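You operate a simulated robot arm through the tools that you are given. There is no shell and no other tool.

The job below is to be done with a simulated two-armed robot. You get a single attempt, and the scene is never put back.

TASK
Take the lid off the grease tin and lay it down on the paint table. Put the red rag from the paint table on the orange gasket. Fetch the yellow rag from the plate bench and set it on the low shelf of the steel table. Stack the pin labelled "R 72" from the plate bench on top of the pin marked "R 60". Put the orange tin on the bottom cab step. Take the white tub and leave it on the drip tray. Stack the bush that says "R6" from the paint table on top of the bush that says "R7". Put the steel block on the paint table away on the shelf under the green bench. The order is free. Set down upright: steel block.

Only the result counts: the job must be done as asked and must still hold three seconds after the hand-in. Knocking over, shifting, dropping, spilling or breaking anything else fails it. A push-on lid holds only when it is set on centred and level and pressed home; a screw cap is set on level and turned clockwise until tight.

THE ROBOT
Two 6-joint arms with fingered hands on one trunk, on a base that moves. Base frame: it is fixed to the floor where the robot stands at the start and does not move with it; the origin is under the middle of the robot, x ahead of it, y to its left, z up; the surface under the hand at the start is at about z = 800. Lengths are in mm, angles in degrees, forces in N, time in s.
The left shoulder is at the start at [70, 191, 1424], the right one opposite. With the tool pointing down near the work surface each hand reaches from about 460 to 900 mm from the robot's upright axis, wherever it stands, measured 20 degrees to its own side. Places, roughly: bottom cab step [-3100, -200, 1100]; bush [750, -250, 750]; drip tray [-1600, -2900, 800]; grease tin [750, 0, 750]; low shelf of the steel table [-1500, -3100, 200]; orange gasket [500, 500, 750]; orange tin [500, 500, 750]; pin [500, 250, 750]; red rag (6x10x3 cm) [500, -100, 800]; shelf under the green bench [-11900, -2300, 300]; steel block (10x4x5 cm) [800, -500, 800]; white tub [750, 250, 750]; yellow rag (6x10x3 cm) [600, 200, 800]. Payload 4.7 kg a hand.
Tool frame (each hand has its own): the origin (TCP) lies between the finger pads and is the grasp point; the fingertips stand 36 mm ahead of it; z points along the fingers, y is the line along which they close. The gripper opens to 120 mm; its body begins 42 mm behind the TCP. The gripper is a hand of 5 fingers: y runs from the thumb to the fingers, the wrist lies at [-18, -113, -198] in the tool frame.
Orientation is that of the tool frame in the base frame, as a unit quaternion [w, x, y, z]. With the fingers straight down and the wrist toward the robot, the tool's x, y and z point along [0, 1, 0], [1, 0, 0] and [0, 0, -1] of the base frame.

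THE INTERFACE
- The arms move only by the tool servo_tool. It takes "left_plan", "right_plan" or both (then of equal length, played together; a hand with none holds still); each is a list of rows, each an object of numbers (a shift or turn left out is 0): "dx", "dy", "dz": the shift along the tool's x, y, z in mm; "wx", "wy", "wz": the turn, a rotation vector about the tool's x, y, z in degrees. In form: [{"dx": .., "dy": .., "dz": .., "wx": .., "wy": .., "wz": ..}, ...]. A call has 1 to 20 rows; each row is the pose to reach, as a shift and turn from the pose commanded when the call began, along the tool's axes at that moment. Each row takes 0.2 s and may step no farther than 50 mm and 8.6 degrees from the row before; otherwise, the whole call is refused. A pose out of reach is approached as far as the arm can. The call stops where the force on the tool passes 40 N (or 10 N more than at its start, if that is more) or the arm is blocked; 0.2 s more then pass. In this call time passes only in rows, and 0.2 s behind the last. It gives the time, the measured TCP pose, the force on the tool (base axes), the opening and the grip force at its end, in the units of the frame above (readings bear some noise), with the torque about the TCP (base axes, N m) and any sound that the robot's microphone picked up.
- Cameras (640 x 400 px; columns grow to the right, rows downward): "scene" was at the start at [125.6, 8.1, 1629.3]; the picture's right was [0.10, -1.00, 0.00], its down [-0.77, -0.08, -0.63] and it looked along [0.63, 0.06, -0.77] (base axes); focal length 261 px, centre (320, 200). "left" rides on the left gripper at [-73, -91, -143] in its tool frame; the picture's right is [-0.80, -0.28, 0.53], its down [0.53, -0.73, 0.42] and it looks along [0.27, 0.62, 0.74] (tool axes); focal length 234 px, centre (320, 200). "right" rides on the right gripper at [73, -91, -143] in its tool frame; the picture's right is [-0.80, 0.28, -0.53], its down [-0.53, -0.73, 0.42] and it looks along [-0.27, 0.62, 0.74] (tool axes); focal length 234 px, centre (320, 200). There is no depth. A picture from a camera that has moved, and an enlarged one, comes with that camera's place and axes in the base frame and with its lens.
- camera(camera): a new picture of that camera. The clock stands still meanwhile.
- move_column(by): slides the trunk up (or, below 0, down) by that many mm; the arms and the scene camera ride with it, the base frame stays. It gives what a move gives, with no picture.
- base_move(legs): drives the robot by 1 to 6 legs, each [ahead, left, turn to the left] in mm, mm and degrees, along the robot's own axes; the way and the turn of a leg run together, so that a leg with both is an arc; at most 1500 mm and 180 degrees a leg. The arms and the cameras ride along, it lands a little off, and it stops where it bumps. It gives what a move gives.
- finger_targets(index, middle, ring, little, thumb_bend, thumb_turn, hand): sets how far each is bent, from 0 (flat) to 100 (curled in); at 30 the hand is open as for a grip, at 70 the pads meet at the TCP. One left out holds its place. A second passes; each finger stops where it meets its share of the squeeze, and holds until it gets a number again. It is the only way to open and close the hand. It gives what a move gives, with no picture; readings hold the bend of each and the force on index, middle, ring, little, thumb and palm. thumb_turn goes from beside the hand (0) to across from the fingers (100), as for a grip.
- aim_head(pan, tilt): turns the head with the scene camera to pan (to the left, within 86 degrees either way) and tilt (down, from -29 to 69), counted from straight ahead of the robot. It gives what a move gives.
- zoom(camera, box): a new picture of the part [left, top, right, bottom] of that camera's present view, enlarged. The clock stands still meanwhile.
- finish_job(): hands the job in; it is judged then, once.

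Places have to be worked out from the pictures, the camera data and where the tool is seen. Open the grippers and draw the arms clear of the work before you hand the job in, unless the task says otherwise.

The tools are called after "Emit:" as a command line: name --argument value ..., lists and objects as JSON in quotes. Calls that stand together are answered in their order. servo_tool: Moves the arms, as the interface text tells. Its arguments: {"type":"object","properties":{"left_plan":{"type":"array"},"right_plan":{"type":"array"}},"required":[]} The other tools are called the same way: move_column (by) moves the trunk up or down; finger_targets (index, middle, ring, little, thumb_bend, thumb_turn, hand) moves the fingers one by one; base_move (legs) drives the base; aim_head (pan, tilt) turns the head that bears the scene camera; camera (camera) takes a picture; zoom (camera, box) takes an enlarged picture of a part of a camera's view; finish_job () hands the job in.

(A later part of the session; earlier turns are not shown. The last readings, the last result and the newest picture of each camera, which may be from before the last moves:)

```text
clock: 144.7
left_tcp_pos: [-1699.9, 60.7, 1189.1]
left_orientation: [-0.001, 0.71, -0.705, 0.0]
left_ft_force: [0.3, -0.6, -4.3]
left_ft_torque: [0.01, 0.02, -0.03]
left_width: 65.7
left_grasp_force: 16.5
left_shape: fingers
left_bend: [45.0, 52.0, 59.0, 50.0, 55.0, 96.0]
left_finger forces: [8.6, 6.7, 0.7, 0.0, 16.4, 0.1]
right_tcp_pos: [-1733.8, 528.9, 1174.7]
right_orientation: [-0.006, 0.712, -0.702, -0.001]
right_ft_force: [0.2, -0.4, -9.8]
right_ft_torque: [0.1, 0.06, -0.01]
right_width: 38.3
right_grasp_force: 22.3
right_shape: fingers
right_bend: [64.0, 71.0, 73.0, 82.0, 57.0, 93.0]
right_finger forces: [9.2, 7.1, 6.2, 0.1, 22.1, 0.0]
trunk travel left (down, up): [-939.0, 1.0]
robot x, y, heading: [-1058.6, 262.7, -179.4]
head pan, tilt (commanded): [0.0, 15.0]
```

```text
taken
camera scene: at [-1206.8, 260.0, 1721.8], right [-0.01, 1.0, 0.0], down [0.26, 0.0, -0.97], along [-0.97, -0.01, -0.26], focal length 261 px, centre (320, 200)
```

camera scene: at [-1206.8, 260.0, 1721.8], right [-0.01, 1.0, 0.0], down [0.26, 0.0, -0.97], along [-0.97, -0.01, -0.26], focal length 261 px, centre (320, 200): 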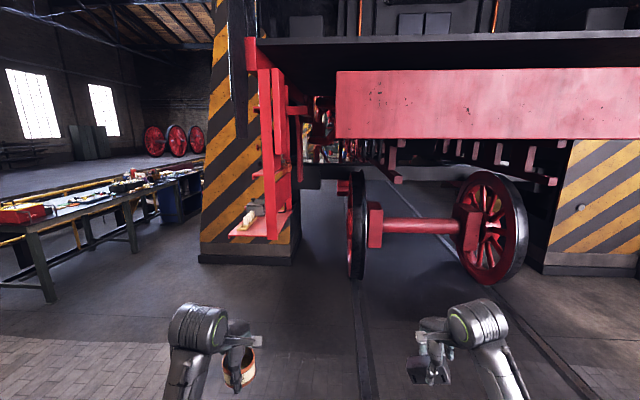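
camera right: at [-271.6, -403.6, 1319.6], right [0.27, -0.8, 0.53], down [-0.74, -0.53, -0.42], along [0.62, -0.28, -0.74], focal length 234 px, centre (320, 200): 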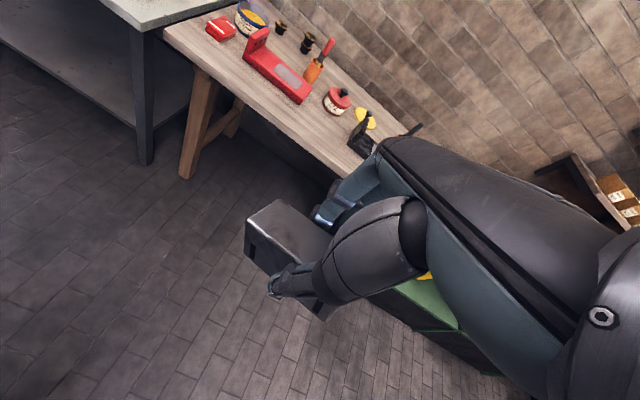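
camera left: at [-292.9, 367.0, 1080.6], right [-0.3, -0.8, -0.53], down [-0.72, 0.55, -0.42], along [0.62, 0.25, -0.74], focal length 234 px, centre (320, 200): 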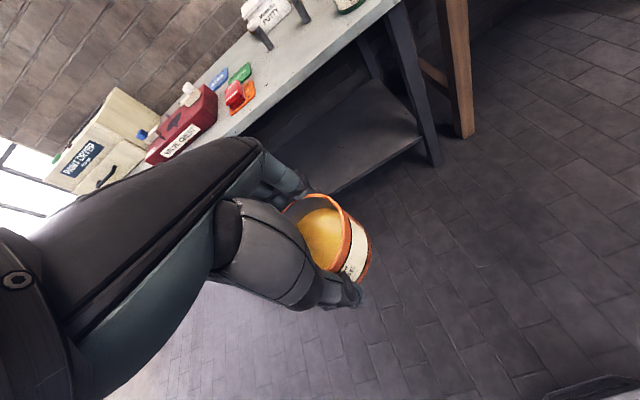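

The step is ahead-left. I zoom in on it to see its extent and what's already there, and firm up the grip on both objects meanwhile.

Emit:
zoom --camera "scene" --box '[190, 30, 330, 270]'

Emit:
zoom --camera "scene" --box '[210, 180, 310, 260]'

Emit:
camera --camera "left"

Emit:
camera --camera "right"

```text
1.67 times, centred on (260, 150) of scene
camera zoom: at [-1206.8, 260.0, 1721.8], right [-0.01, 1.0, 0.0], down [0.26, 0.0, -0.97], along [-0.97, -0.01, -0.26], focal length 435 px, centre (420, 283)
```

zoom: 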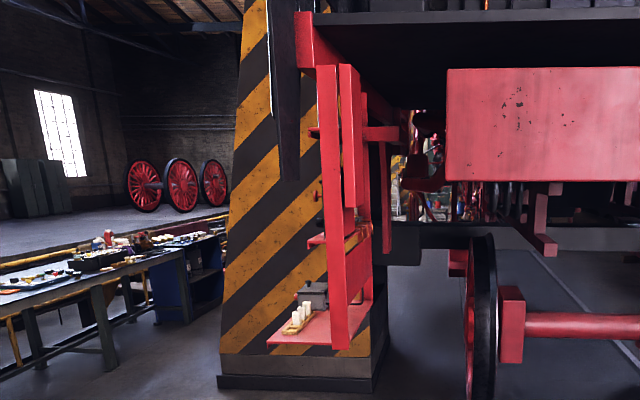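

```text
5.00 times, centred on (260, 220) of scene
camera zoom: at [-1206.8, 260.0, 1721.8], right [-0.01, 1.0, 0.0], down [0.26, 0.0, -0.97], along [-0.97, -0.01, -0.26], focal length 1304 px, centre (620, 100)
```

zoom: 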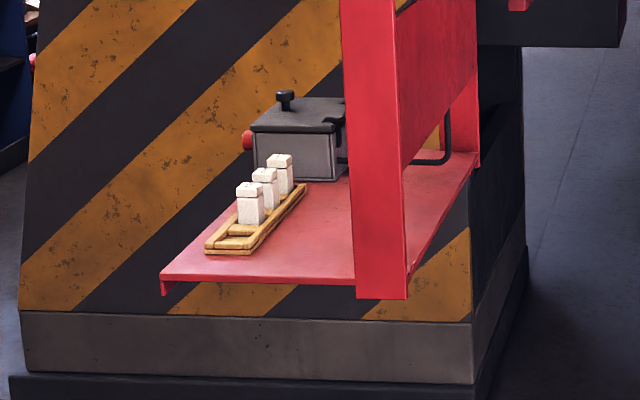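

```text
taken
camera left: at [-1609.8, 134.8, 1333.1], right [0.28, 0.81, -0.53], down [0.74, -0.53, -0.42], along [-0.62, -0.27, -0.74], focal length 234 px, centre (320, 200)
```

left: 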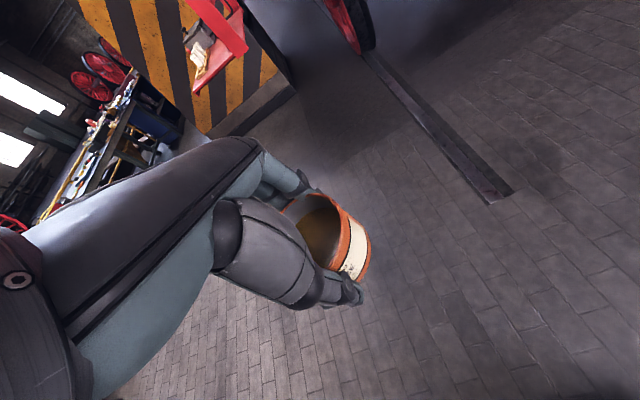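

```text
taken
camera right: at [-1641.2, 456.8, 1318.5], right [-0.29, 0.8, 0.53], down [0.73, 0.55, -0.42], along [-0.62, 0.26, -0.74], focal length 234 px, centre (320, 200)
```

right: 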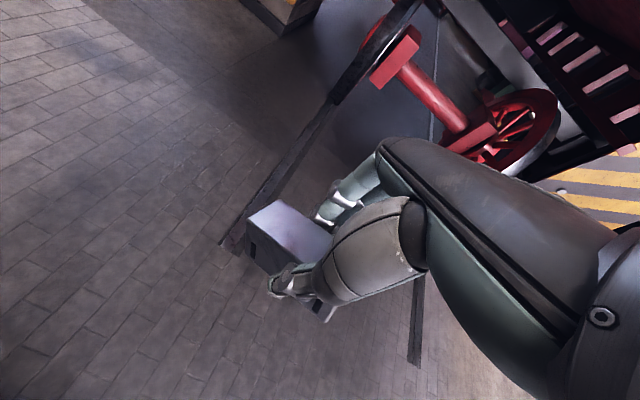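

The step plate spans roughly x −2790…−3250, y −360…−10 at z≈1050, with a peg rack and a grey box on its outer/back part; the front inner part is free. I firm up both grips and drive closer (left-forward) for triangulation.

Emit:
finger_targets --hand "left" --index 68 --middle 68 --thumb_bend 68

Emit:
base_move --legs '[[800, 255, -0.6]]'

Emit:
aim_head --pan 10 --tilt 25

Emit:
camera --camera "scene"

Emit:
zoom --camera "scene" --box '[200, 120, 400, 260]'

```text
clock: 145.7
left_tcp_pos: [-1701.3, 60.7, 1190.4]
left_orientation: [-0.001, 0.71, -0.705, 0.0]
left_ft_force: [-0.1, -0.2, -4.2]
left_ft_torque: [0.0, -0.01, 0.0]
left_width: 66.1
left_grasp_force: 18.6
left_shape: fingers
left_bend: [44.0, 52.0, 59.0, 50.0, 55.0, 96.0]
left_finger forces: [9.7, 8.0, 0.9, 0.1, 19.2, 0.1]
right_tcp_pos: [-1733.6, 529.4, 1174.4]
right_orientation: [-0.004, 0.712, -0.702, -0.002]
right_ft_force: [0.4, 0.4, -10.1]
right_ft_torque: [0.07, 0.09, 0.01]
right_width: 38.2
right_grasp_force: 22.3
right_shape: fingers
right_bend: [64.0, 71.0, 73.0, 82.0, 57.0, 93.0]
right_finger forces: [9.2, 7.1, 6.1, 0.0, 21.9, 0.0]
trunk travel left (down, up): [-939.0, 1.0]
robot x, y, heading: [-1058.8, 261.3, -179.6]
head pan, tilt (commanded): [0.0, 15.0]
```

```text
clock: 150.2
left_tcp_pos: [-2516.1, -184.7, 1190.3]
left_orientation: [0.0, -0.703, 0.711, -0.001]
left_ft_force: [-0.2, 0.2, -3.2]
left_ft_torque: [0.03, -0.01, 0.02]
left_width: 66.1
left_grasp_force: 19.4
left_shape: fingers
left_bend: [44.0, 52.0, 59.0, 50.0, 55.0, 96.0]
left_finger forces: [9.7, 7.9, 0.8, 0.1, 19.2, 0.0]
right_tcp_pos: [-2538.6, 284.2, 1175.4]
right_orientation: [0.005, -0.704, 0.71, 0.002]
right_ft_force: [0.7, 0.0, -9.4]
right_ft_torque: [0.12, 0.15, 0.02]
right_width: 38.1
right_grasp_force: 22.3
right_shape: fingers
right_bend: [64.0, 71.0, 73.0, 82.0, 57.0, 93.0]
right_finger forces: [9.2, 7.1, 6.2, 0.0, 22.0, 0.0]
trunk travel left (down, up): [-939.0, 1.0]
robot x, y, heading: [-1870.6, 4.3, 179.4]
head pan, tilt (commanded): [0.0, 15.0]
```

```text
clock: 150.9
left_tcp_pos: [-2516.8, -184.8, 1189.9]
left_orientation: [0.001, -0.702, 0.713, -0.002]
left_ft_force: [-0.9, -0.4, -4.8]
left_ft_torque: [0.0, -0.01, 0.01]
left_width: 66.3
left_grasp_force: 18.2
left_shape: fingers
left_bend: [44.0, 52.0, 59.0, 50.0, 55.0, 96.0]
left_finger forces: [9.5, 7.9, 0.9, 0.1, 19.1, 0.0]
right_tcp_pos: [-2540.8, 282.4, 1174.8]
right_orientation: [0.006, -0.705, 0.71, 0.001]
right_ft_force: [-0.1, -0.4, -10.1]
right_ft_torque: [0.06, 0.08, -0.01]
right_width: 38.1
right_grasp_force: 22.0
right_shape: fingers
right_bend: [64.0, 71.0, 73.0, 82.0, 57.0, 93.0]
right_finger forces: [9.3, 7.1, 6.3, 0.0, 22.0, 0.0]
trunk travel left (down, up): [-939.0, 1.0]
robot x, y, heading: [-1870.2, 2.6, 179.6]
head pan, tilt (commanded): [10.0, 25.0]
```

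```text
taken
camera scene: at [-2017.1, -12.0, 1705.6], right [-0.16, 0.99, 0.0], down [0.42, 0.07, -0.91], along [-0.89, -0.15, -0.42], focal length 261 px, centre (320, 200)
```

scene: 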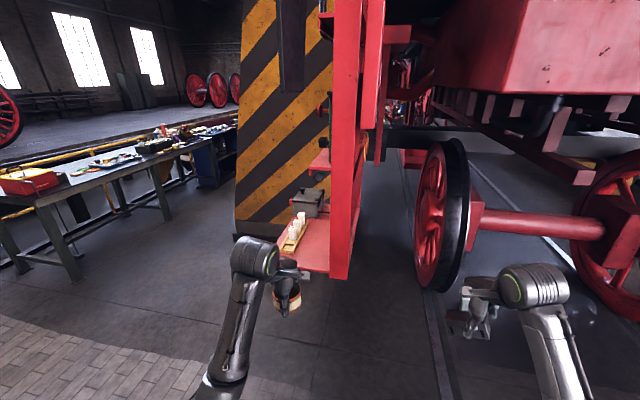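

```text
2.86 times, centred on (300, 190) of scene
camera zoom: at [-2017.1, -12.0, 1705.6], right [-0.16, 0.99, 0.0], down [0.42, 0.07, -0.91], along [-0.89, -0.15, -0.42], focal length 745 px, centre (377, 229)
```

zoom: 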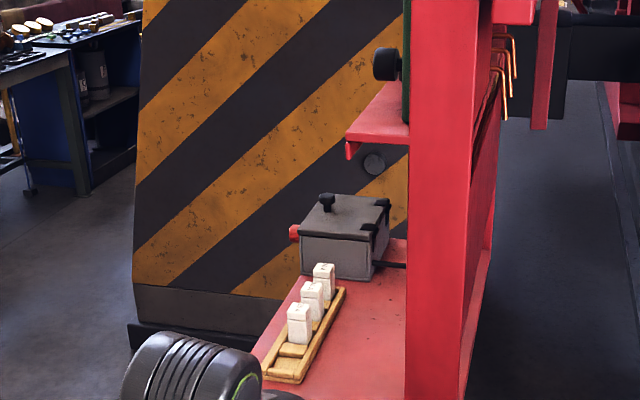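

Triangulation gives step z≈1050, peg rack from y≈−330 to −265, front stringer at x≈−2790 spanning y −116…−38. I plan the tin at about [−2878, −213] and first drive to ~160 mm short of it.

Emit:
finger_targets --hand "left" --little 95

Emit:
base_move --legs '[[190, 30, 0.4]]'

Emit:
camera --camera "left"

Emit:
camera --camera "scene"

```text
clock: 151.9
left_tcp_pos: [-2517.0, -184.4, 1190.0]
left_orientation: [0.001, -0.703, 0.712, -0.001]
left_ft_force: [0.4, -0.8, -4.4]
left_ft_torque: [0.01, 0.0, 0.03]
left_width: 66.3
left_grasp_force: 18.8
left_shape: fingers
left_bend: [44.0, 52.0, 59.0, 95.0, 55.0, 96.0]
left_finger forces: [9.6, 7.9, 0.8, 0.0, 18.9, 0.0]
right_tcp_pos: [-2540.8, 283.3, 1176.0]
right_orientation: [0.004, -0.705, 0.71, 0.001]
right_ft_force: [0.4, 0.0, -10.9]
right_ft_torque: [0.09, 0.12, 0.03]
right_width: 38.1
right_grasp_force: 22.6
right_shape: fingers
right_bend: [64.0, 71.0, 73.0, 82.0, 57.0, 93.0]
right_finger forces: [9.2, 7.1, 6.1, 0.1, 22.0, 0.1]
trunk travel left (down, up): [-939.0, 1.0]
robot x, y, heading: [-1870.4, 0.4, 179.5]
head pan, tilt (commanded): [10.0, 25.0]
```

```text
clock: 153.5
left_tcp_pos: [-2702.5, -211.9, 1192.5]
left_orientation: [-0.001, -0.702, 0.712, -0.001]
left_ft_force: [0.3, 0.4, -3.6]
left_ft_torque: [0.02, 0.04, 0.01]
left_width: 66.1
left_grasp_force: 18.9
left_shape: fingers
left_bend: [44.0, 52.0, 59.0, 95.0, 55.0, 96.0]
left_finger forces: [9.5, 7.8, 0.8, 0.0, 19.0, 0.0]
right_tcp_pos: [-2726.6, 256.7, 1176.8]
right_orientation: [0.004, -0.705, 0.709, 0.0]
right_ft_force: [0.6, -0.4, -9.5]
right_ft_torque: [0.12, 0.1, 0.03]
right_width: 38.6
right_grasp_force: 22.8
right_shape: fingers
right_bend: [64.0, 71.0, 73.0, 82.0, 57.0, 93.0]
right_finger forces: [9.2, 7.1, 6.1, 0.0, 22.4, 0.1]
trunk travel left (down, up): [-939.0, 1.0]
robot x, y, heading: [-2060.1, -22.6, 179.4]
head pan, tilt (commanded): [10.0, 25.0]
```

```text
taken
camera left: at [-2610.5, -140.3, 1334.8], right [0.29, 0.8, -0.53], down [0.72, -0.54, -0.42], along [-0.63, -0.26, -0.74], focal length 234 px, centre (320, 200)
```

left: 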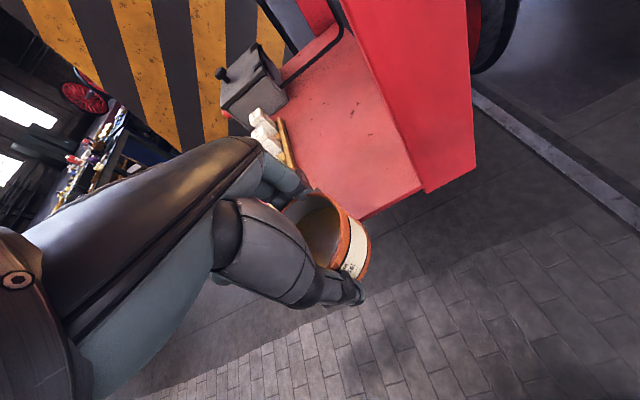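

```text
taken
camera scene: at [-2201.2, -39.8, 1706.1], right [-0.16, 0.99, 0.0], down [0.42, 0.07, -0.91], along [-0.89, -0.15, -0.42], focal length 261 px, centre (320, 200)
```

scene: 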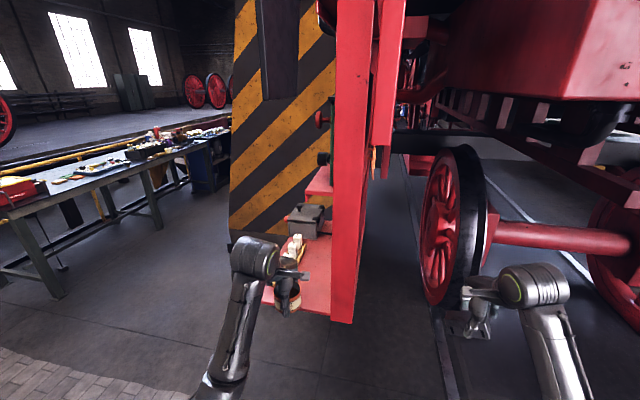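

From the wrist camera the step's front edge is at x≈−2765, z≈1055, stringer edge y≈−105, rack edge y≈−260. I extend the arm 148 mm forward to put the tin over [−2850, −208].

Emit:
servo_tool --left_plan '[{"dx": 0, "dy": 37}, {"dx": -1, "dy": 74}, {"dx": -2, "dy": 111}, {"dx": -2, "dy": 148}]'

Emit:
camera --camera "left"

Emit:
zoom --camera "scene" --box '[220, 180, 380, 330]'

```text
clock: 154.5
left_tcp_pos: [-2857.3, -208.9, 1192.1]
left_orientation: [0.002, -0.702, 0.712, -0.002]
left_ft_force: [-0.3, -0.1, -5.6]
left_ft_torque: [0.0, -0.02, -0.01]
left_width: 66.1
left_grasp_force: 18.9
left_shape: fingers
left_bend: [44.0, 52.0, 59.0, 95.0, 55.0, 96.0]
left_finger forces: [9.5, 7.7, 0.9, 0.0, 18.6, 0.0]
right_tcp_pos: [-2730.8, 255.7, 1174.4]
right_orientation: [0.006, -0.705, 0.71, 0.0]
right_ft_force: [-0.1, 0.6, -10.1]
right_ft_torque: [0.13, 0.09, 0.02]
right_width: 38.4
right_grasp_force: 22.5
right_shape: fingers
right_bend: [64.0, 71.0, 73.0, 82.0, 57.0, 93.0]
right_finger forces: [9.4, 7.3, 6.3, 0.0, 22.3, 0.0]
trunk travel left (down, up): [-939.0, 1.0]
robot x, y, heading: [-2058.2, -24.7, 179.1]
head pan, tilt (commanded): [10.0, 25.0]
```

```text
taken
camera left: at [-2765.0, -136.1, 1334.9], right [0.29, 0.8, -0.52], down [0.73, -0.54, -0.42], along [-0.62, -0.26, -0.74], focal length 234 px, centre (320, 200)
```

left: 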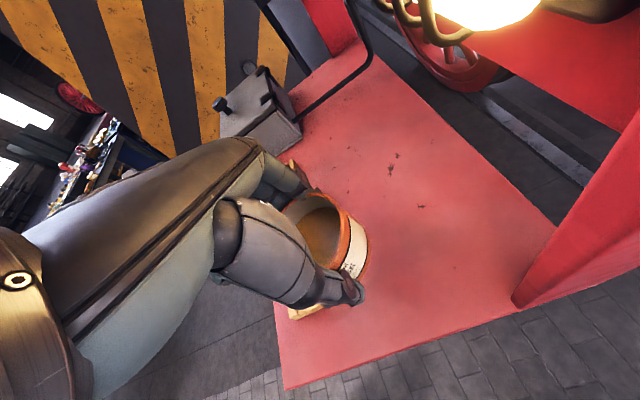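

```text
2.67 times, centred on (300, 255) of scene
camera zoom: at [-2208.4, -40.3, 1705.3], right [-0.16, 0.99, 0.0], down [0.42, 0.07, -0.91], along [-0.89, -0.15, -0.43], focal length 696 px, centre (373, 53)
```

zoom: 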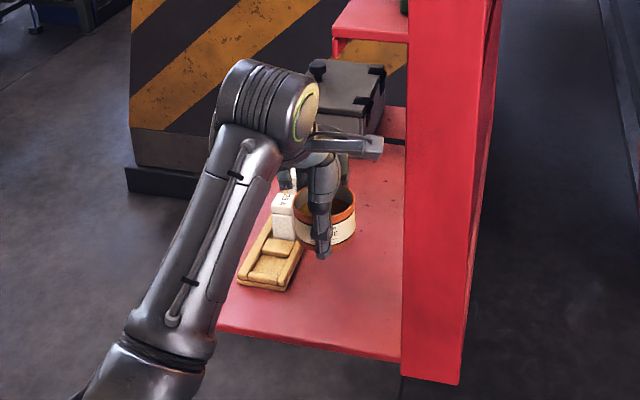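

The tin would land ~8 mm from the rack; I shift it 12 mm right and 12 mm back toward me, then lower most of the way and re-check.

Emit:
servo_tool --left_plan '[{"dx": -6, "dy": -6}, {"dx": -12, "dy": -12}, {"dx": -12, "dy": -12, "dz": 25}, {"dx": -12, "dy": -12, "dz": 50}, {"dx": -12, "dy": -12, "dz": 70}, {"dx": -12, "dy": -12, "dz": 80}]'

Emit:
camera --camera "left"

Emit:
zoom --camera "scene" --box '[220, 180, 380, 330]'

```text
clock: 155.9
left_tcp_pos: [-2841.0, -198.9, 1108.4]
left_orientation: [0.0, -0.702, 0.712, -0.001]
left_ft_force: [0.3, 0.1, -4.2]
left_ft_torque: [-0.01, 0.0, -0.01]
left_width: 65.9
left_grasp_force: 18.2
left_shape: fingers
left_bend: [44.0, 52.0, 59.0, 95.0, 55.0, 96.0]
left_finger forces: [9.5, 7.7, 0.9, 0.0, 18.6, 0.1]
right_tcp_pos: [-2729.2, 255.7, 1176.0]
right_orientation: [0.005, -0.705, 0.71, 0.0]
right_ft_force: [-0.3, -0.7, -10.2]
right_ft_torque: [0.1, 0.1, 0.0]
right_width: 38.3
right_grasp_force: 22.6
right_shape: fingers
right_bend: [64.0, 71.0, 73.0, 82.0, 57.0, 93.0]
right_finger forces: [9.3, 7.1, 6.2, 0.0, 22.2, 0.0]
trunk travel left (down, up): [-939.0, 1.0]
robot x, y, heading: [-2064.6, -29.8, 179.4]
head pan, tilt (commanded): [10.0, 25.0]
```

```text
taken
camera left: at [-2749.5, -125.9, 1251.2], right [0.29, 0.8, -0.53], down [0.73, -0.54, -0.42], along [-0.62, -0.26, -0.74], focal length 234 px, centre (320, 200)
```

left: 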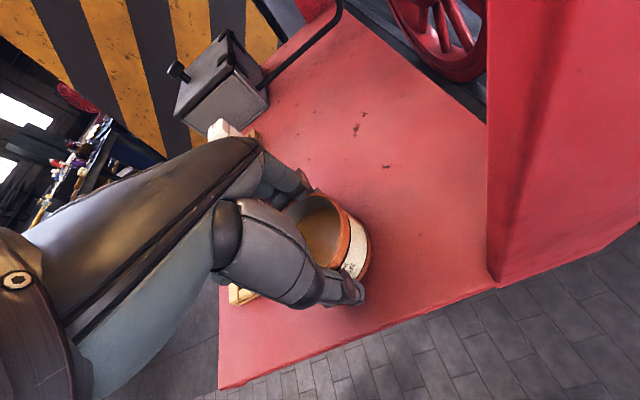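

```text
2.67 times, centred on (300, 255) of scene
camera zoom: at [-2206.0, -40.7, 1705.6], right [-0.16, 0.99, 0.0], down [0.42, 0.07, -0.91], along [-0.89, -0.15, -0.42], focal length 696 px, centre (373, 53)
```

zoom: 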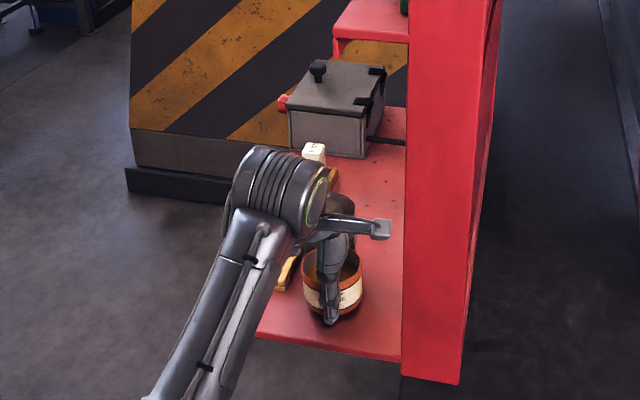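

The tin is over the free part of the step, clear of the rack, with its base ~10 mm above the plate. Lowering slowly to contact.

Emit:
servo_tool --left_plan '[{"dz": 4}, {"dz": 7}, {"dz": 9}]'

Emit:
zoom --camera "scene" --box '[260, 230, 360, 310]'

```text
clock: 156.7
left_tcp_pos: [-2841.1, -196.0, 1104.1]
left_orientation: [-0.002, -0.702, 0.712, 0.0]
left_ft_force: [-1.5, 0.1, 3.9]
left_ft_torque: [-0.18, 0.25, -0.01]
left_width: 66.1
left_grasp_force: 19.8
left_shape: fingers
left_bend: [44.0, 52.0, 59.0, 95.0, 55.0, 96.0]
left_finger forces: [10.1, 9.8, 1.2, 0.0, 18.6, 0.1]
right_tcp_pos: [-2728.9, 256.3, 1175.2]
right_orientation: [0.004, -0.705, 0.709, 0.0]
right_ft_force: [0.3, 0.9, -10.5]
right_ft_torque: [0.1, 0.09, 0.0]
right_width: 38.3
right_grasp_force: 22.1
right_shape: fingers
right_bend: [64.0, 71.0, 73.0, 82.0, 57.0, 93.0]
right_finger forces: [9.3, 7.3, 6.2, 0.0, 22.4, 0.1]
trunk travel left (down, up): [-939.0, 1.0]
robot x, y, heading: [-2060.8, -26.1, 179.5]
head pan, tilt (commanded): [10.0, 25.0]
```

```text
5.00 times, centred on (310, 270) of scene
camera zoom: at [-2204.8, -39.9, 1705.9], right [-0.16, 0.99, 0.0], down [0.42, 0.07, -0.91], along [-0.89, -0.15, -0.42], focal length 1304 px, centre (370, -150)
```

zoom: 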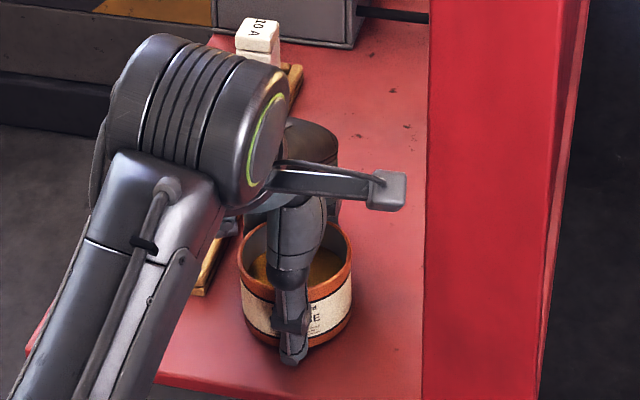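

Contact (+3.9 N). The tin stands on the step; releasing in two steps.

Emit:
finger_targets --hand "left" --index 38 --middle 42 --ring 46 --thumb_bend 45

Emit:
finger_targets --hand "left" --index 30 --middle 30 --ring 32 --thumb_bend 32

Emit:
camera --camera "left"

Emit:
zoom --camera "scene" --box '[260, 230, 360, 310]'

```text
clock: 157.7
left_tcp_pos: [-2841.0, -196.3, 1100.7]
left_orientation: [0.001, -0.701, 0.713, 0.0]
left_ft_force: [-0.3, 1.1, 0.5]
left_ft_torque: [-0.03, -0.03, 0.0]
left_width: 88.1
left_grasp_force: 0.0
left_shape: fingers
left_bend: [38.0, 42.0, 46.0, 95.0, 45.0, 97.0]
left_finger forces: [0.1, 0.0, 0.0, 0.1, 0.0, 0.1]
right_tcp_pos: [-2728.2, 256.2, 1174.6]
right_orientation: [0.005, -0.704, 0.71, 0.001]
right_ft_force: [0.0, -0.7, -10.6]
right_ft_torque: [0.06, 0.12, 0.0]
right_width: 38.3
right_grasp_force: 22.2
right_shape: fingers
right_bend: [64.0, 71.0, 73.0, 82.0, 57.0, 93.0]
right_finger forces: [9.4, 7.2, 6.1, 0.0, 22.3, 0.0]
trunk travel left (down, up): [-939.0, 1.0]
robot x, y, heading: [-2058.8, -26.5, 179.4]
head pan, tilt (commanded): [10.0, 25.0]
```

```text
clock: 158.7
left_tcp_pos: [-2841.2, -196.9, 1101.4]
left_orientation: [0.0, -0.702, 0.713, -0.001]
left_ft_force: [1.3, 0.1, 0.5]
left_ft_torque: [0.0, 0.0, 0.0]
left_width: 119.2
left_grasp_force: 0.0
left_shape: fingers
left_bend: [30.0, 30.0, 32.0, 95.0, 32.0, 97.0]
left_finger forces: [0.1, 0.0, 0.1, 0.0, 0.0, 0.1]
right_tcp_pos: [-2727.3, 256.4, 1175.6]
right_orientation: [0.005, -0.704, 0.71, 0.002]
right_ft_force: [-0.2, -0.2, -9.9]
right_ft_torque: [0.13, 0.1, 0.0]
right_width: 38.3
right_grasp_force: 22.8
right_shape: fingers
right_bend: [64.0, 71.0, 73.0, 82.0, 57.0, 93.0]
right_finger forces: [9.4, 7.2, 6.2, 0.0, 22.3, 0.0]
trunk travel left (down, up): [-939.0, 1.0]
robot x, y, heading: [-2060.8, -28.3, 179.4]
head pan, tilt (commanded): [10.0, 25.0]
```

```text
taken
camera left: at [-2748.7, -124.3, 1244.1], right [0.29, 0.8, -0.53], down [0.73, -0.54, -0.42], along [-0.62, -0.26, -0.74], focal length 234 px, centre (320, 200)
```

left: 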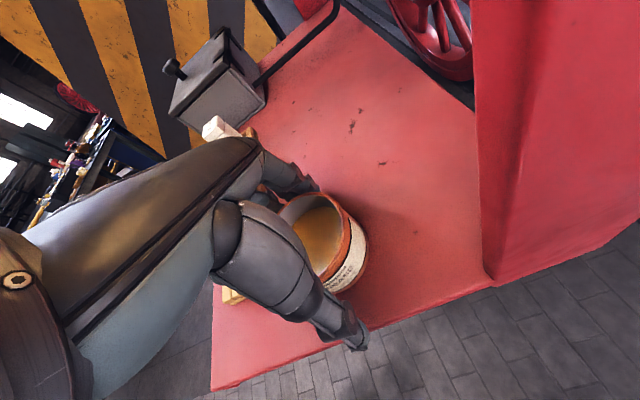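

```text
5.00 times, centred on (310, 270) of scene
camera zoom: at [-2205.3, -40.2, 1705.7], right [-0.16, 0.99, 0.0], down [0.42, 0.07, -0.91], along [-0.89, -0.15, -0.42], focal length 1304 px, centre (370, -150)
```

zoom: 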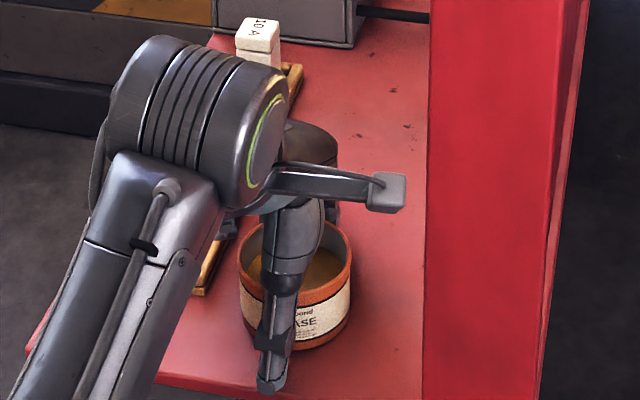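

The tin stands freely on the step. I raise the hand straight up, then back the robot away.

Emit:
servo_tool --left_plan '[{"dz": -15}, {"dz": -35}, {"dz": -65}, {"dz": -95}, {"dz": -120}]'

Emit:
base_move --legs '[[-500, 0, 0]]'

Emit:
zoom --camera "scene" --box '[230, 150, 390, 270]'

Emit:
camera --camera "right"

```text
clock: 159.9
left_tcp_pos: [-2840.9, -197.6, 1221.3]
left_orientation: [0.001, -0.702, 0.712, -0.001]
left_ft_force: [0.8, 0.2, -0.2]
left_ft_torque: [0.0, 0.04, 0.0]
left_width: 119.1
left_grasp_force: 0.1
left_shape: fingers
left_bend: [30.0, 30.0, 32.0, 95.0, 32.0, 97.0]
left_finger forces: [0.1, 0.0, 0.0, 0.1, 0.0, 0.0]
right_tcp_pos: [-2728.5, 256.1, 1175.7]
right_orientation: [0.005, -0.705, 0.71, 0.0]
right_ft_force: [-1.0, 0.4, -9.9]
right_ft_torque: [0.07, 0.08, 0.0]
right_width: 38.3
right_grasp_force: 22.6
right_shape: fingers
right_bend: [64.0, 71.0, 73.0, 82.0, 57.0, 93.0]
right_finger forces: [9.3, 7.2, 6.3, 0.0, 22.3, 0.0]
trunk travel left (down, up): [-939.0, 1.0]
robot x, y, heading: [-2060.8, -28.3, 179.4]
head pan, tilt (commanded): [10.0, 25.0]
```

```text
clock: 162.8
left_tcp_pos: [-2350.6, -197.7, 1220.8]
left_orientation: [0.001, -0.697, 0.717, -0.001]
left_ft_force: [0.9, -0.9, 0.0]
left_ft_torque: [0.0, 0.02, 0.04]
left_width: 119.3
left_grasp_force: 0.1
left_shape: fingers
left_bend: [30.0, 30.0, 32.0, 95.0, 32.0, 97.0]
left_finger forces: [0.0, 0.0, 0.0, 0.1, 0.0, 0.0]
right_tcp_pos: [-2235.4, 255.9, 1174.6]
right_orientation: [0.004, -0.701, 0.713, 0.0]
right_ft_force: [-0.3, 1.1, -10.8]
right_ft_torque: [0.09, 0.11, 0.0]
right_width: 38.2
right_grasp_force: 22.6
right_shape: fingers
right_bend: [64.0, 71.0, 73.0, 82.0, 57.0, 93.0]
right_finger forces: [9.3, 7.3, 6.2, 0.1, 22.3, 0.0]
trunk travel left (down, up): [-939.0, 1.0]
robot x, y, heading: [-1569.7, -36.5, 178.8]
head pan, tilt (commanded): [10.0, 25.0]
```

```text
3.33 times, centred on (310, 210) of scene
camera zoom: at [-1715.1, -46.3, 1705.4], right [-0.15, 0.99, 0.0], down [0.42, 0.06, -0.91], along [-0.89, -0.14, -0.42], focal length 870 px, centre (353, 167)
```

zoom: 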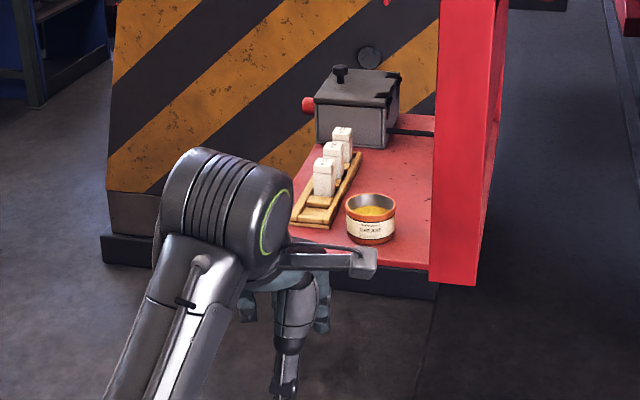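

```text
taken
camera right: at [-2144.9, 180.3, 1317.7], right [-0.27, 0.8, 0.53], down [0.74, 0.52, -0.42], along [-0.61, 0.28, -0.74], focal length 234 px, centre (320, 200)
```

right: 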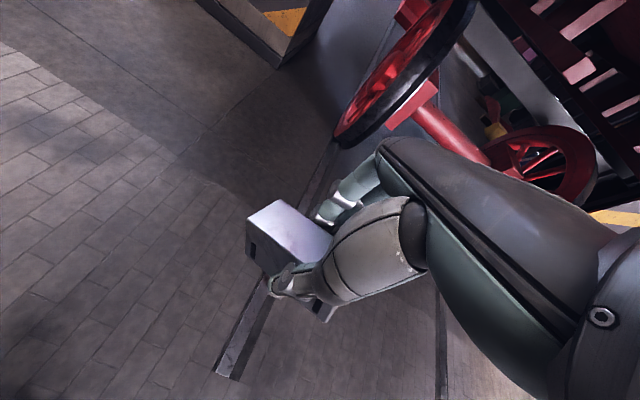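

The tin stands nicely on the bottom step. Next the block: I sidestep into the aisle (y≈−1390) and look down the hall toward the far green bench.

Emit:
base_move --legs '[[0, 1350, 1.0]]'

Emit:
aim_head --pan 0 --tilt 12

Emit:
camera --camera "scene"

Emit:
aim_head --pan 60 --tilt 20

Emit:
camera --camera "scene"

```text
clock: 169.6
left_tcp_pos: [-2332.8, -1598.8, 1221.7]
left_orientation: [0.0, 0.716, -0.698, 0.001]
left_ft_force: [-0.5, 0.6, 0.0]
left_ft_torque: [0.02, 0.01, 0.01]
left_width: 119.1
left_grasp_force: 0.1
left_shape: fingers
left_bend: [30.0, 30.0, 32.0, 95.0, 32.0, 97.0]
left_finger forces: [0.0, 0.0, 0.1, 0.0, 0.1, 0.0]
right_tcp_pos: [-2239.3, -1140.0, 1174.4]
right_orientation: [-0.004, 0.718, -0.696, -0.001]
right_ft_force: [-0.7, -0.3, -11.0]
right_ft_torque: [0.08, 0.13, -0.04]
right_width: 38.3
right_grasp_force: 22.2
right_shape: fingers
right_bend: [64.0, 71.0, 73.0, 82.0, 57.0, 93.0]
right_finger forces: [9.4, 7.1, 6.1, 0.0, 22.3, 0.1]
trunk travel left (down, up): [-939.0, 1.0]
robot x, y, heading: [-1565.0, -1391.2, -178.3]
head pan, tilt (commanded): [10.0, 25.0]
```

```text
clock: 170.3
left_tcp_pos: [-2334.5, -1599.6, 1221.4]
left_orientation: [0.0, 0.716, -0.698, 0.001]
left_ft_force: [-0.5, -0.9, 0.2]
left_ft_torque: [0.03, -0.03, 0.01]
left_width: 119.1
left_grasp_force: 0.0
left_shape: fingers
left_bend: [30.0, 30.0, 32.0, 95.0, 32.0, 97.0]
left_finger forces: [0.0, 0.0, 0.0, 0.0, 0.0, 0.1]
right_tcp_pos: [-2240.5, -1141.2, 1175.0]
right_orientation: [-0.005, 0.719, -0.695, -0.001]
right_ft_force: [-0.1, 0.2, -10.6]
right_ft_torque: [0.09, 0.08, -0.01]
right_width: 38.2
right_grasp_force: 22.9
right_shape: fingers
right_bend: [64.0, 71.0, 73.0, 82.0, 57.0, 93.0]
right_finger forces: [9.5, 7.1, 6.3, 0.0, 22.2, 0.1]
trunk travel left (down, up): [-939.0, 1.0]
robot x, y, heading: [-1565.9, -1399.8, -178.4]
head pan, tilt (commanded): [0.0, 12.0]
```

```text
taken
camera scene: at [-1707.8, -1399.7, 1726.7], right [-0.03, 1.0, 0.0], down [0.21, 0.01, -0.98], along [-0.98, -0.03, -0.21], focal length 261 px, centre (320, 200)
```

scene: 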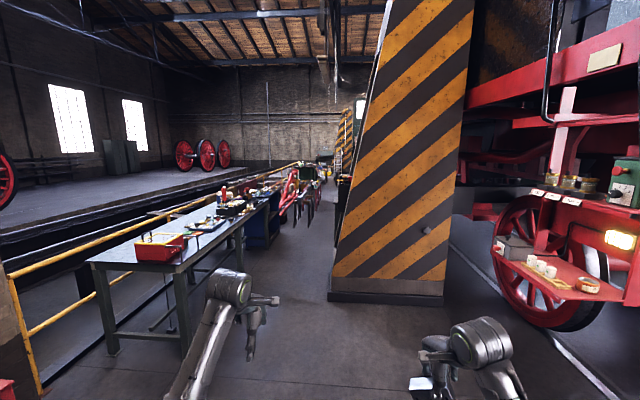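

```text
clock: 171.6
left_tcp_pos: [-2333.4, -1598.9, 1221.9]
left_orientation: [0.0, 0.716, -0.698, 0.0]
left_ft_force: [0.1, -0.2, 0.9]
left_ft_torque: [0.04, 0.02, 0.0]
left_width: 118.8
left_grasp_force: 0.1
left_shape: fingers
left_bend: [30.0, 30.0, 32.0, 95.0, 32.0, 97.0]
left_finger forces: [0.0, 0.0, 0.0, 0.0, 0.0, 0.1]
right_tcp_pos: [-2240.1, -1141.5, 1174.5]
right_orientation: [-0.005, 0.718, -0.696, 0.0]
right_ft_force: [0.7, -1.2, -10.2]
right_ft_torque: [0.07, 0.1, -0.01]
right_width: 38.2
right_grasp_force: 21.6
right_shape: fingers
right_bend: [64.0, 71.0, 73.0, 82.0, 57.0, 93.0]
right_finger forces: [9.4, 7.1, 6.2, 0.0, 22.2, 0.0]
trunk travel left (down, up): [-939.0, 1.0]
robot x, y, heading: [-1564.3, -1395.8, -178.3]
head pan, tilt (commanded): [60.0, 20.0]
```

```text
taken
camera scene: at [-1658.7, -1478.6, 1713.8], right [-0.88, 0.47, 0.0], down [0.16, 0.3, -0.94], along [-0.44, -0.83, -0.34], focal length 261 px, centre (320, 200)
```

scene: 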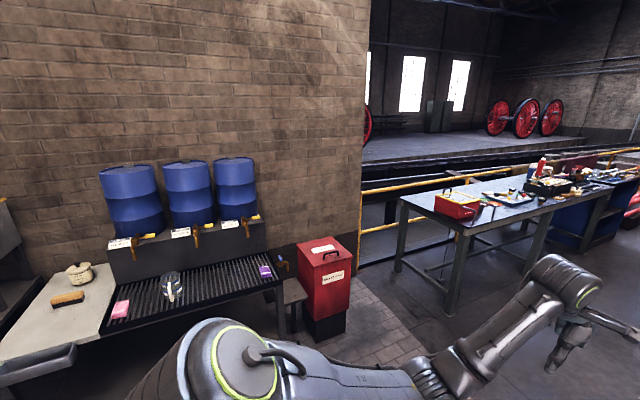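

The drip tray (black grate under blue drums) is visible to the left for later. I zoom down the aisle to check it for obstacles.

Emit:
aim_head --pan 0 --tilt 12

Emit:
zoom --camera "scene" --box '[220, 120, 380, 240]'

```text
clock: 172.9
left_tcp_pos: [-2333.8, -1598.6, 1222.6]
left_orientation: [-0.001, 0.716, -0.698, 0.001]
left_ft_force: [-0.5, 0.3, 0.0]
left_ft_torque: [0.03, 0.01, 0.0]
left_width: 119.0
left_grasp_force: 0.0
left_shape: fingers
left_bend: [30.0, 30.0, 32.0, 95.0, 32.0, 97.0]
left_finger forces: [0.0, 0.0, 0.0, 0.0, 0.0, 0.0]
right_tcp_pos: [-2240.8, -1141.2, 1176.1]
right_orientation: [-0.005, 0.719, -0.695, 0.0]
right_ft_force: [-0.2, 0.5, -10.1]
right_ft_torque: [0.09, 0.15, -0.02]
right_width: 38.3
right_grasp_force: 22.6
right_shape: fingers
right_bend: [64.0, 71.0, 73.0, 82.0, 57.0, 93.0]
right_finger forces: [9.4, 7.1, 6.2, 0.1, 22.2, 0.0]
trunk travel left (down, up): [-939.0, 1.0]
robot x, y, heading: [-1562.1, -1394.3, -178.0]
head pan, tilt (commanded): [0.0, 12.0]
```

```text
3.33 times, centred on (300, 180) of scene
camera zoom: at [-1707.8, -1399.5, 1726.8], right [-0.03, 1.0, 0.0], down [0.21, 0.01, -0.98], along [-0.98, -0.03, -0.21], focal length 870 px, centre (387, 267)
```

zoom: 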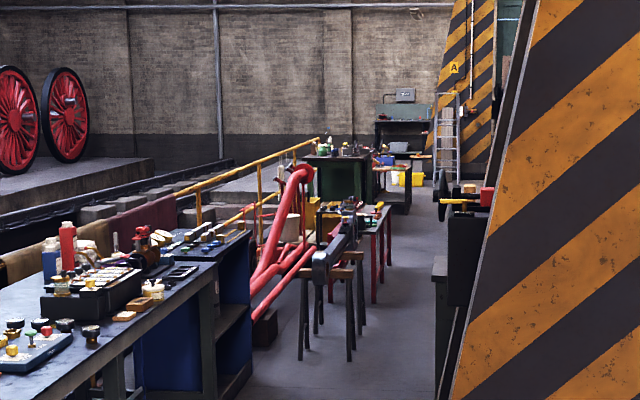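

The aisle narrows further on and the green bench is visible in the distance. I advance to about [−3060, −1900] and look again from there.

Emit:
base_move --legs '[[1480, 480, -1.8]]'

Emit:
camera --camera "scene"

Emit:
zoom --camera "scene" --box '[240, 130, 400, 250]'

```text
refused: leg 1 is longer than a leg can be; nothing moved
```

```text
taken
camera scene: at [-1707.8, -1399.5, 1726.8], right [-0.03, 1.0, 0.0], down [0.21, 0.01, -0.98], along [-0.98, -0.03, -0.21], focal length 261 px, centre (320, 200)
```

scene: 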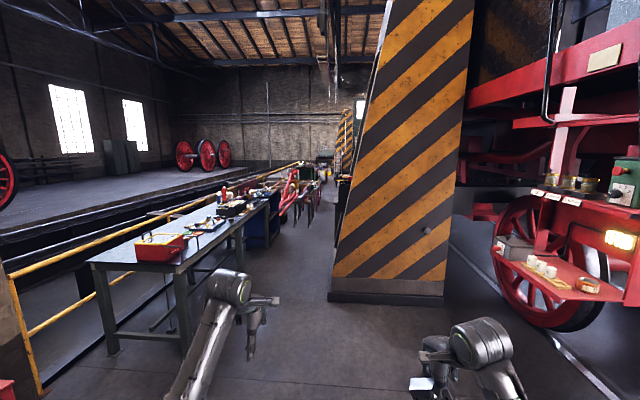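

```text
3.33 times, centred on (320, 190) of scene
camera zoom: at [-1707.8, -1399.5, 1726.8], right [-0.03, 1.0, 0.0], down [0.21, 0.01, -0.98], along [-0.98, -0.03, -0.21], focal length 870 px, centre (320, 233)
```

zoom: 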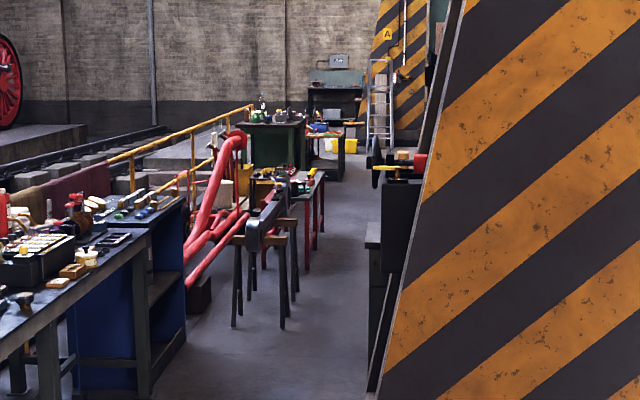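

The leg was too long; I split it in two.

Emit:
base_move --legs '[[1000, 350, -1.2], [480, 130, -0.6]]'

Emit:
camera --camera "scene"

Emit:
zoom --camera "scene" --box '[240, 130, 400, 250]'

```text
clock: 180.9
left_tcp_pos: [-3814.5, -2060.5, 1221.8]
left_orientation: [-0.001, -0.701, 0.713, -0.001]
left_ft_force: [-0.1, 1.2, -0.4]
left_ft_torque: [-0.05, -0.01, 0.03]
left_width: 119.2
left_grasp_force: 0.0
left_shape: fingers
left_bend: [30.0, 30.0, 32.0, 95.0, 32.0, 97.0]
left_finger forces: [0.1, 0.0, 0.0, 0.0, 0.0, 0.0]
right_tcp_pos: [-3701.8, -1606.7, 1175.1]
right_orientation: [0.005, -0.704, 0.71, 0.002]
right_ft_force: [-0.2, 0.3, -11.1]
right_ft_torque: [0.07, 0.13, 0.0]
right_width: 38.4
right_grasp_force: 22.7
right_shape: fingers
right_bend: [64.0, 71.0, 73.0, 82.0, 57.0, 93.0]
right_finger forces: [9.2, 7.1, 6.4, 0.0, 22.3, 0.0]
trunk travel left (down, up): [-939.0, 1.0]
robot x, y, heading: [-3036.8, -1891.5, 179.5]
head pan, tilt (commanded): [0.0, 12.0]
```

```text
taken
camera scene: at [-3180.8, -1887.9, 1727.0], right [0.01, 1.0, 0.0], down [0.21, 0.0, -0.98], along [-0.98, 0.01, -0.21], focal length 261 px, centre (320, 200)
```

scene: 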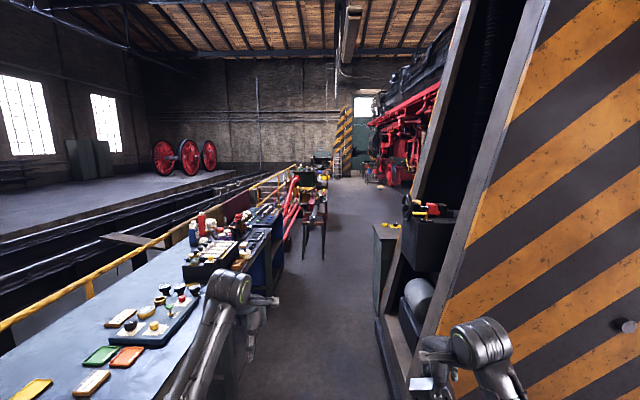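

```text
3.33 times, centred on (320, 190) of scene
camera zoom: at [-3180.8, -1887.9, 1727.0], right [0.01, 1.0, 0.0], down [0.21, 0.0, -0.98], along [-0.98, 0.01, -0.21], focal length 870 px, centre (320, 233)
```

zoom: 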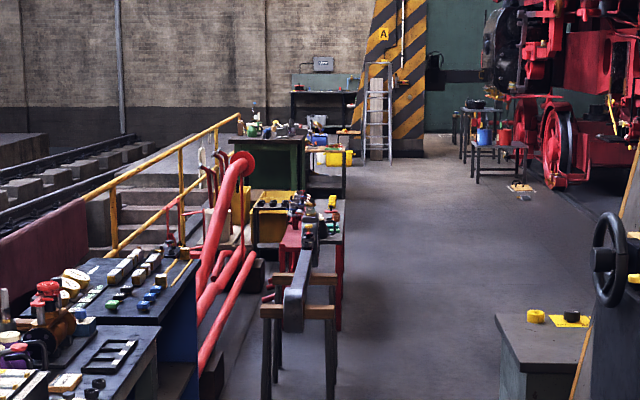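

The passage ahead is about 0.9 m wide between the bench (y≈−2246) and the stand/pedestal (y≈−1350); handwheel ends at y≈−1340. I drive down its centre (y≈−1810) in steps.

Emit:
base_move --legs '[[1200, -80, 0.5]]'

Emit:
camera --camera "scene"

Emit:
aim_head --pan -40 --tilt 25

Emit:
camera --camera "scene"

Emit:
aim_head --pan 40 --tilt 35

Emit:
camera --camera "scene"

```text
clock: 187.1
left_tcp_pos: [-5042.3, -1962.0, 1222.8]
left_orientation: [0.001, -0.7, 0.714, 0.0]
left_ft_force: [-0.4, -0.4, 0.0]
left_ft_torque: [-0.01, 0.0, -0.02]
left_width: 119.1
left_grasp_force: 0.0
left_shape: fingers
left_bend: [30.0, 30.0, 32.0, 95.0, 32.0, 97.0]
left_finger forces: [0.0, 0.1, 0.0, 0.1, 0.0, 0.0]
right_tcp_pos: [-4929.1, -1506.7, 1174.7]
right_orientation: [0.005, -0.704, 0.711, 0.001]
right_ft_force: [-0.2, 1.1, -10.8]
right_ft_torque: [0.08, 0.11, -0.02]
right_width: 38.2
right_grasp_force: 22.0
right_shape: fingers
right_bend: [64.0, 71.0, 73.0, 82.0, 57.0, 93.0]
right_finger forces: [9.3, 7.1, 6.2, 0.0, 22.0, 0.0]
trunk travel left (down, up): [-939.0, 1.0]
robot x, y, heading: [-4261.2, -1791.0, 179.1]
head pan, tilt (commanded): [0.0, 12.0]
```

```text
taken
camera scene: at [-4409.2, -1790.3, 1726.9], right [0.01, 1.0, 0.0], down [0.21, 0.0, -0.98], along [-0.98, 0.01, -0.21], focal length 261 px, centre (320, 200)
```

scene: 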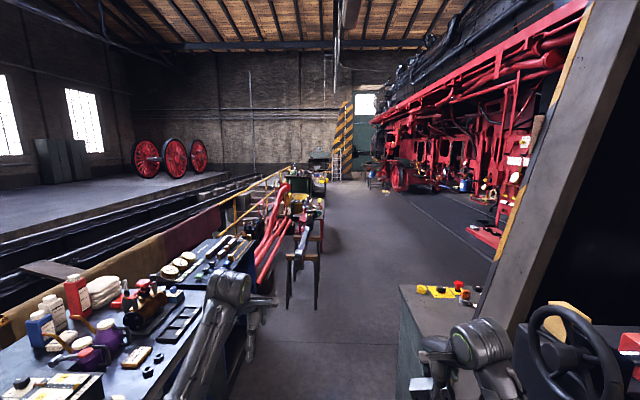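

```text
clock: 188.2
left_tcp_pos: [-5044.8, -1961.3, 1220.9]
left_orientation: [0.0, -0.701, 0.714, -0.001]
left_ft_force: [0.8, -0.3, -0.5]
left_ft_torque: [0.0, 0.01, -0.02]
left_width: 119.2
left_grasp_force: 0.0
left_shape: fingers
left_bend: [30.0, 30.0, 32.0, 95.0, 32.0, 97.0]
left_finger forces: [0.1, 0.0, 0.0, 0.0, 0.1, 0.0]
right_tcp_pos: [-4929.5, -1508.0, 1174.5]
right_orientation: [0.005, -0.703, 0.711, 0.0]
right_ft_force: [0.1, 0.1, -10.0]
right_ft_torque: [0.09, 0.09, 0.0]
right_width: 38.4
right_grasp_force: 22.5
right_shape: fingers
right_bend: [64.0, 71.0, 73.0, 82.0, 57.0, 93.0]
right_finger forces: [9.3, 7.0, 6.2, 0.1, 22.1, 0.0]
trunk travel left (down, up): [-939.0, 1.0]
robot x, y, heading: [-4264.3, -1790.8, 179.3]
head pan, tilt (commanded): [-40.0, 25.0]
```

```text
taken
camera scene: at [-4386.3, -1731.4, 1705.7], right [0.65, 0.76, 0.0], down [0.32, -0.28, -0.91], along [-0.69, 0.59, -0.42], focal length 261 px, centre (320, 200)
```

scene: 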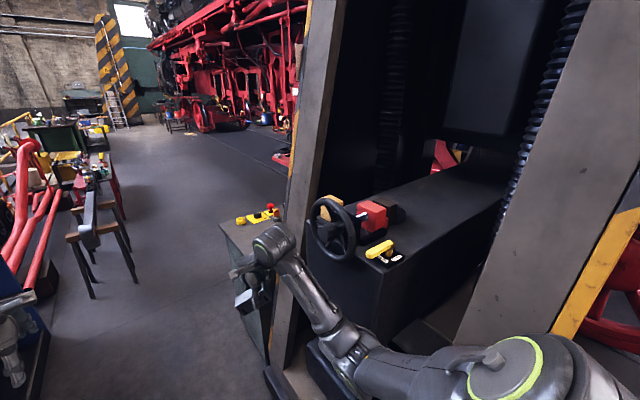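

```text
clock: 189.7
left_tcp_pos: [-5043.7, -1961.6, 1220.6]
left_orientation: [0.0, -0.7, 0.714, -0.001]
left_ft_force: [0.3, 0.0, 0.3]
left_ft_torque: [0.0, -0.01, -0.01]
left_width: 119.4
left_grasp_force: 0.0
left_shape: fingers
left_bend: [30.0, 30.0, 32.0, 95.0, 32.0, 97.0]
left_finger forces: [0.0, 0.0, 0.0, 0.0, 0.0, 0.0]
right_tcp_pos: [-4928.9, -1508.3, 1174.6]
right_orientation: [0.006, -0.704, 0.71, 0.002]
right_ft_force: [-0.1, -0.5, -9.2]
right_ft_torque: [0.09, 0.11, 0.01]
right_width: 38.2
right_grasp_force: 22.3
right_shape: fingers
right_bend: [64.0, 71.0, 73.0, 82.0, 57.0, 93.0]
right_finger forces: [9.3, 7.1, 6.1, 0.0, 22.1, 0.0]
trunk travel left (down, up): [-939.0, 1.0]
robot x, y, heading: [-4264.3, -1796.1, 179.2]
head pan, tilt (commanded): [40.0, 35.0]
```

```text
taken
camera scene: at [-4385.1, -1847.1, 1690.0], right [-0.63, 0.78, 0.0], down [0.45, 0.36, -0.82], along [-0.63, -0.52, -0.57], focal length 261 px, centre (320, 200)
```

scene: 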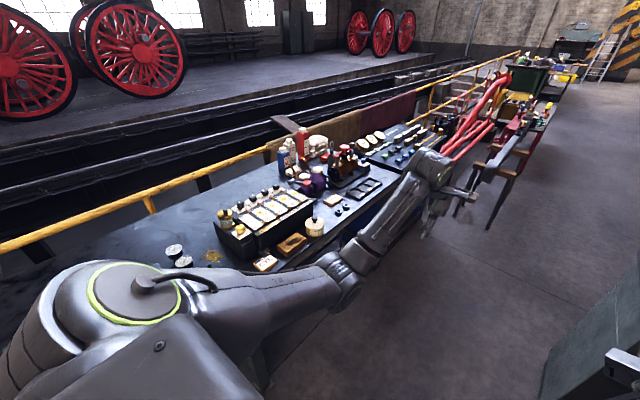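

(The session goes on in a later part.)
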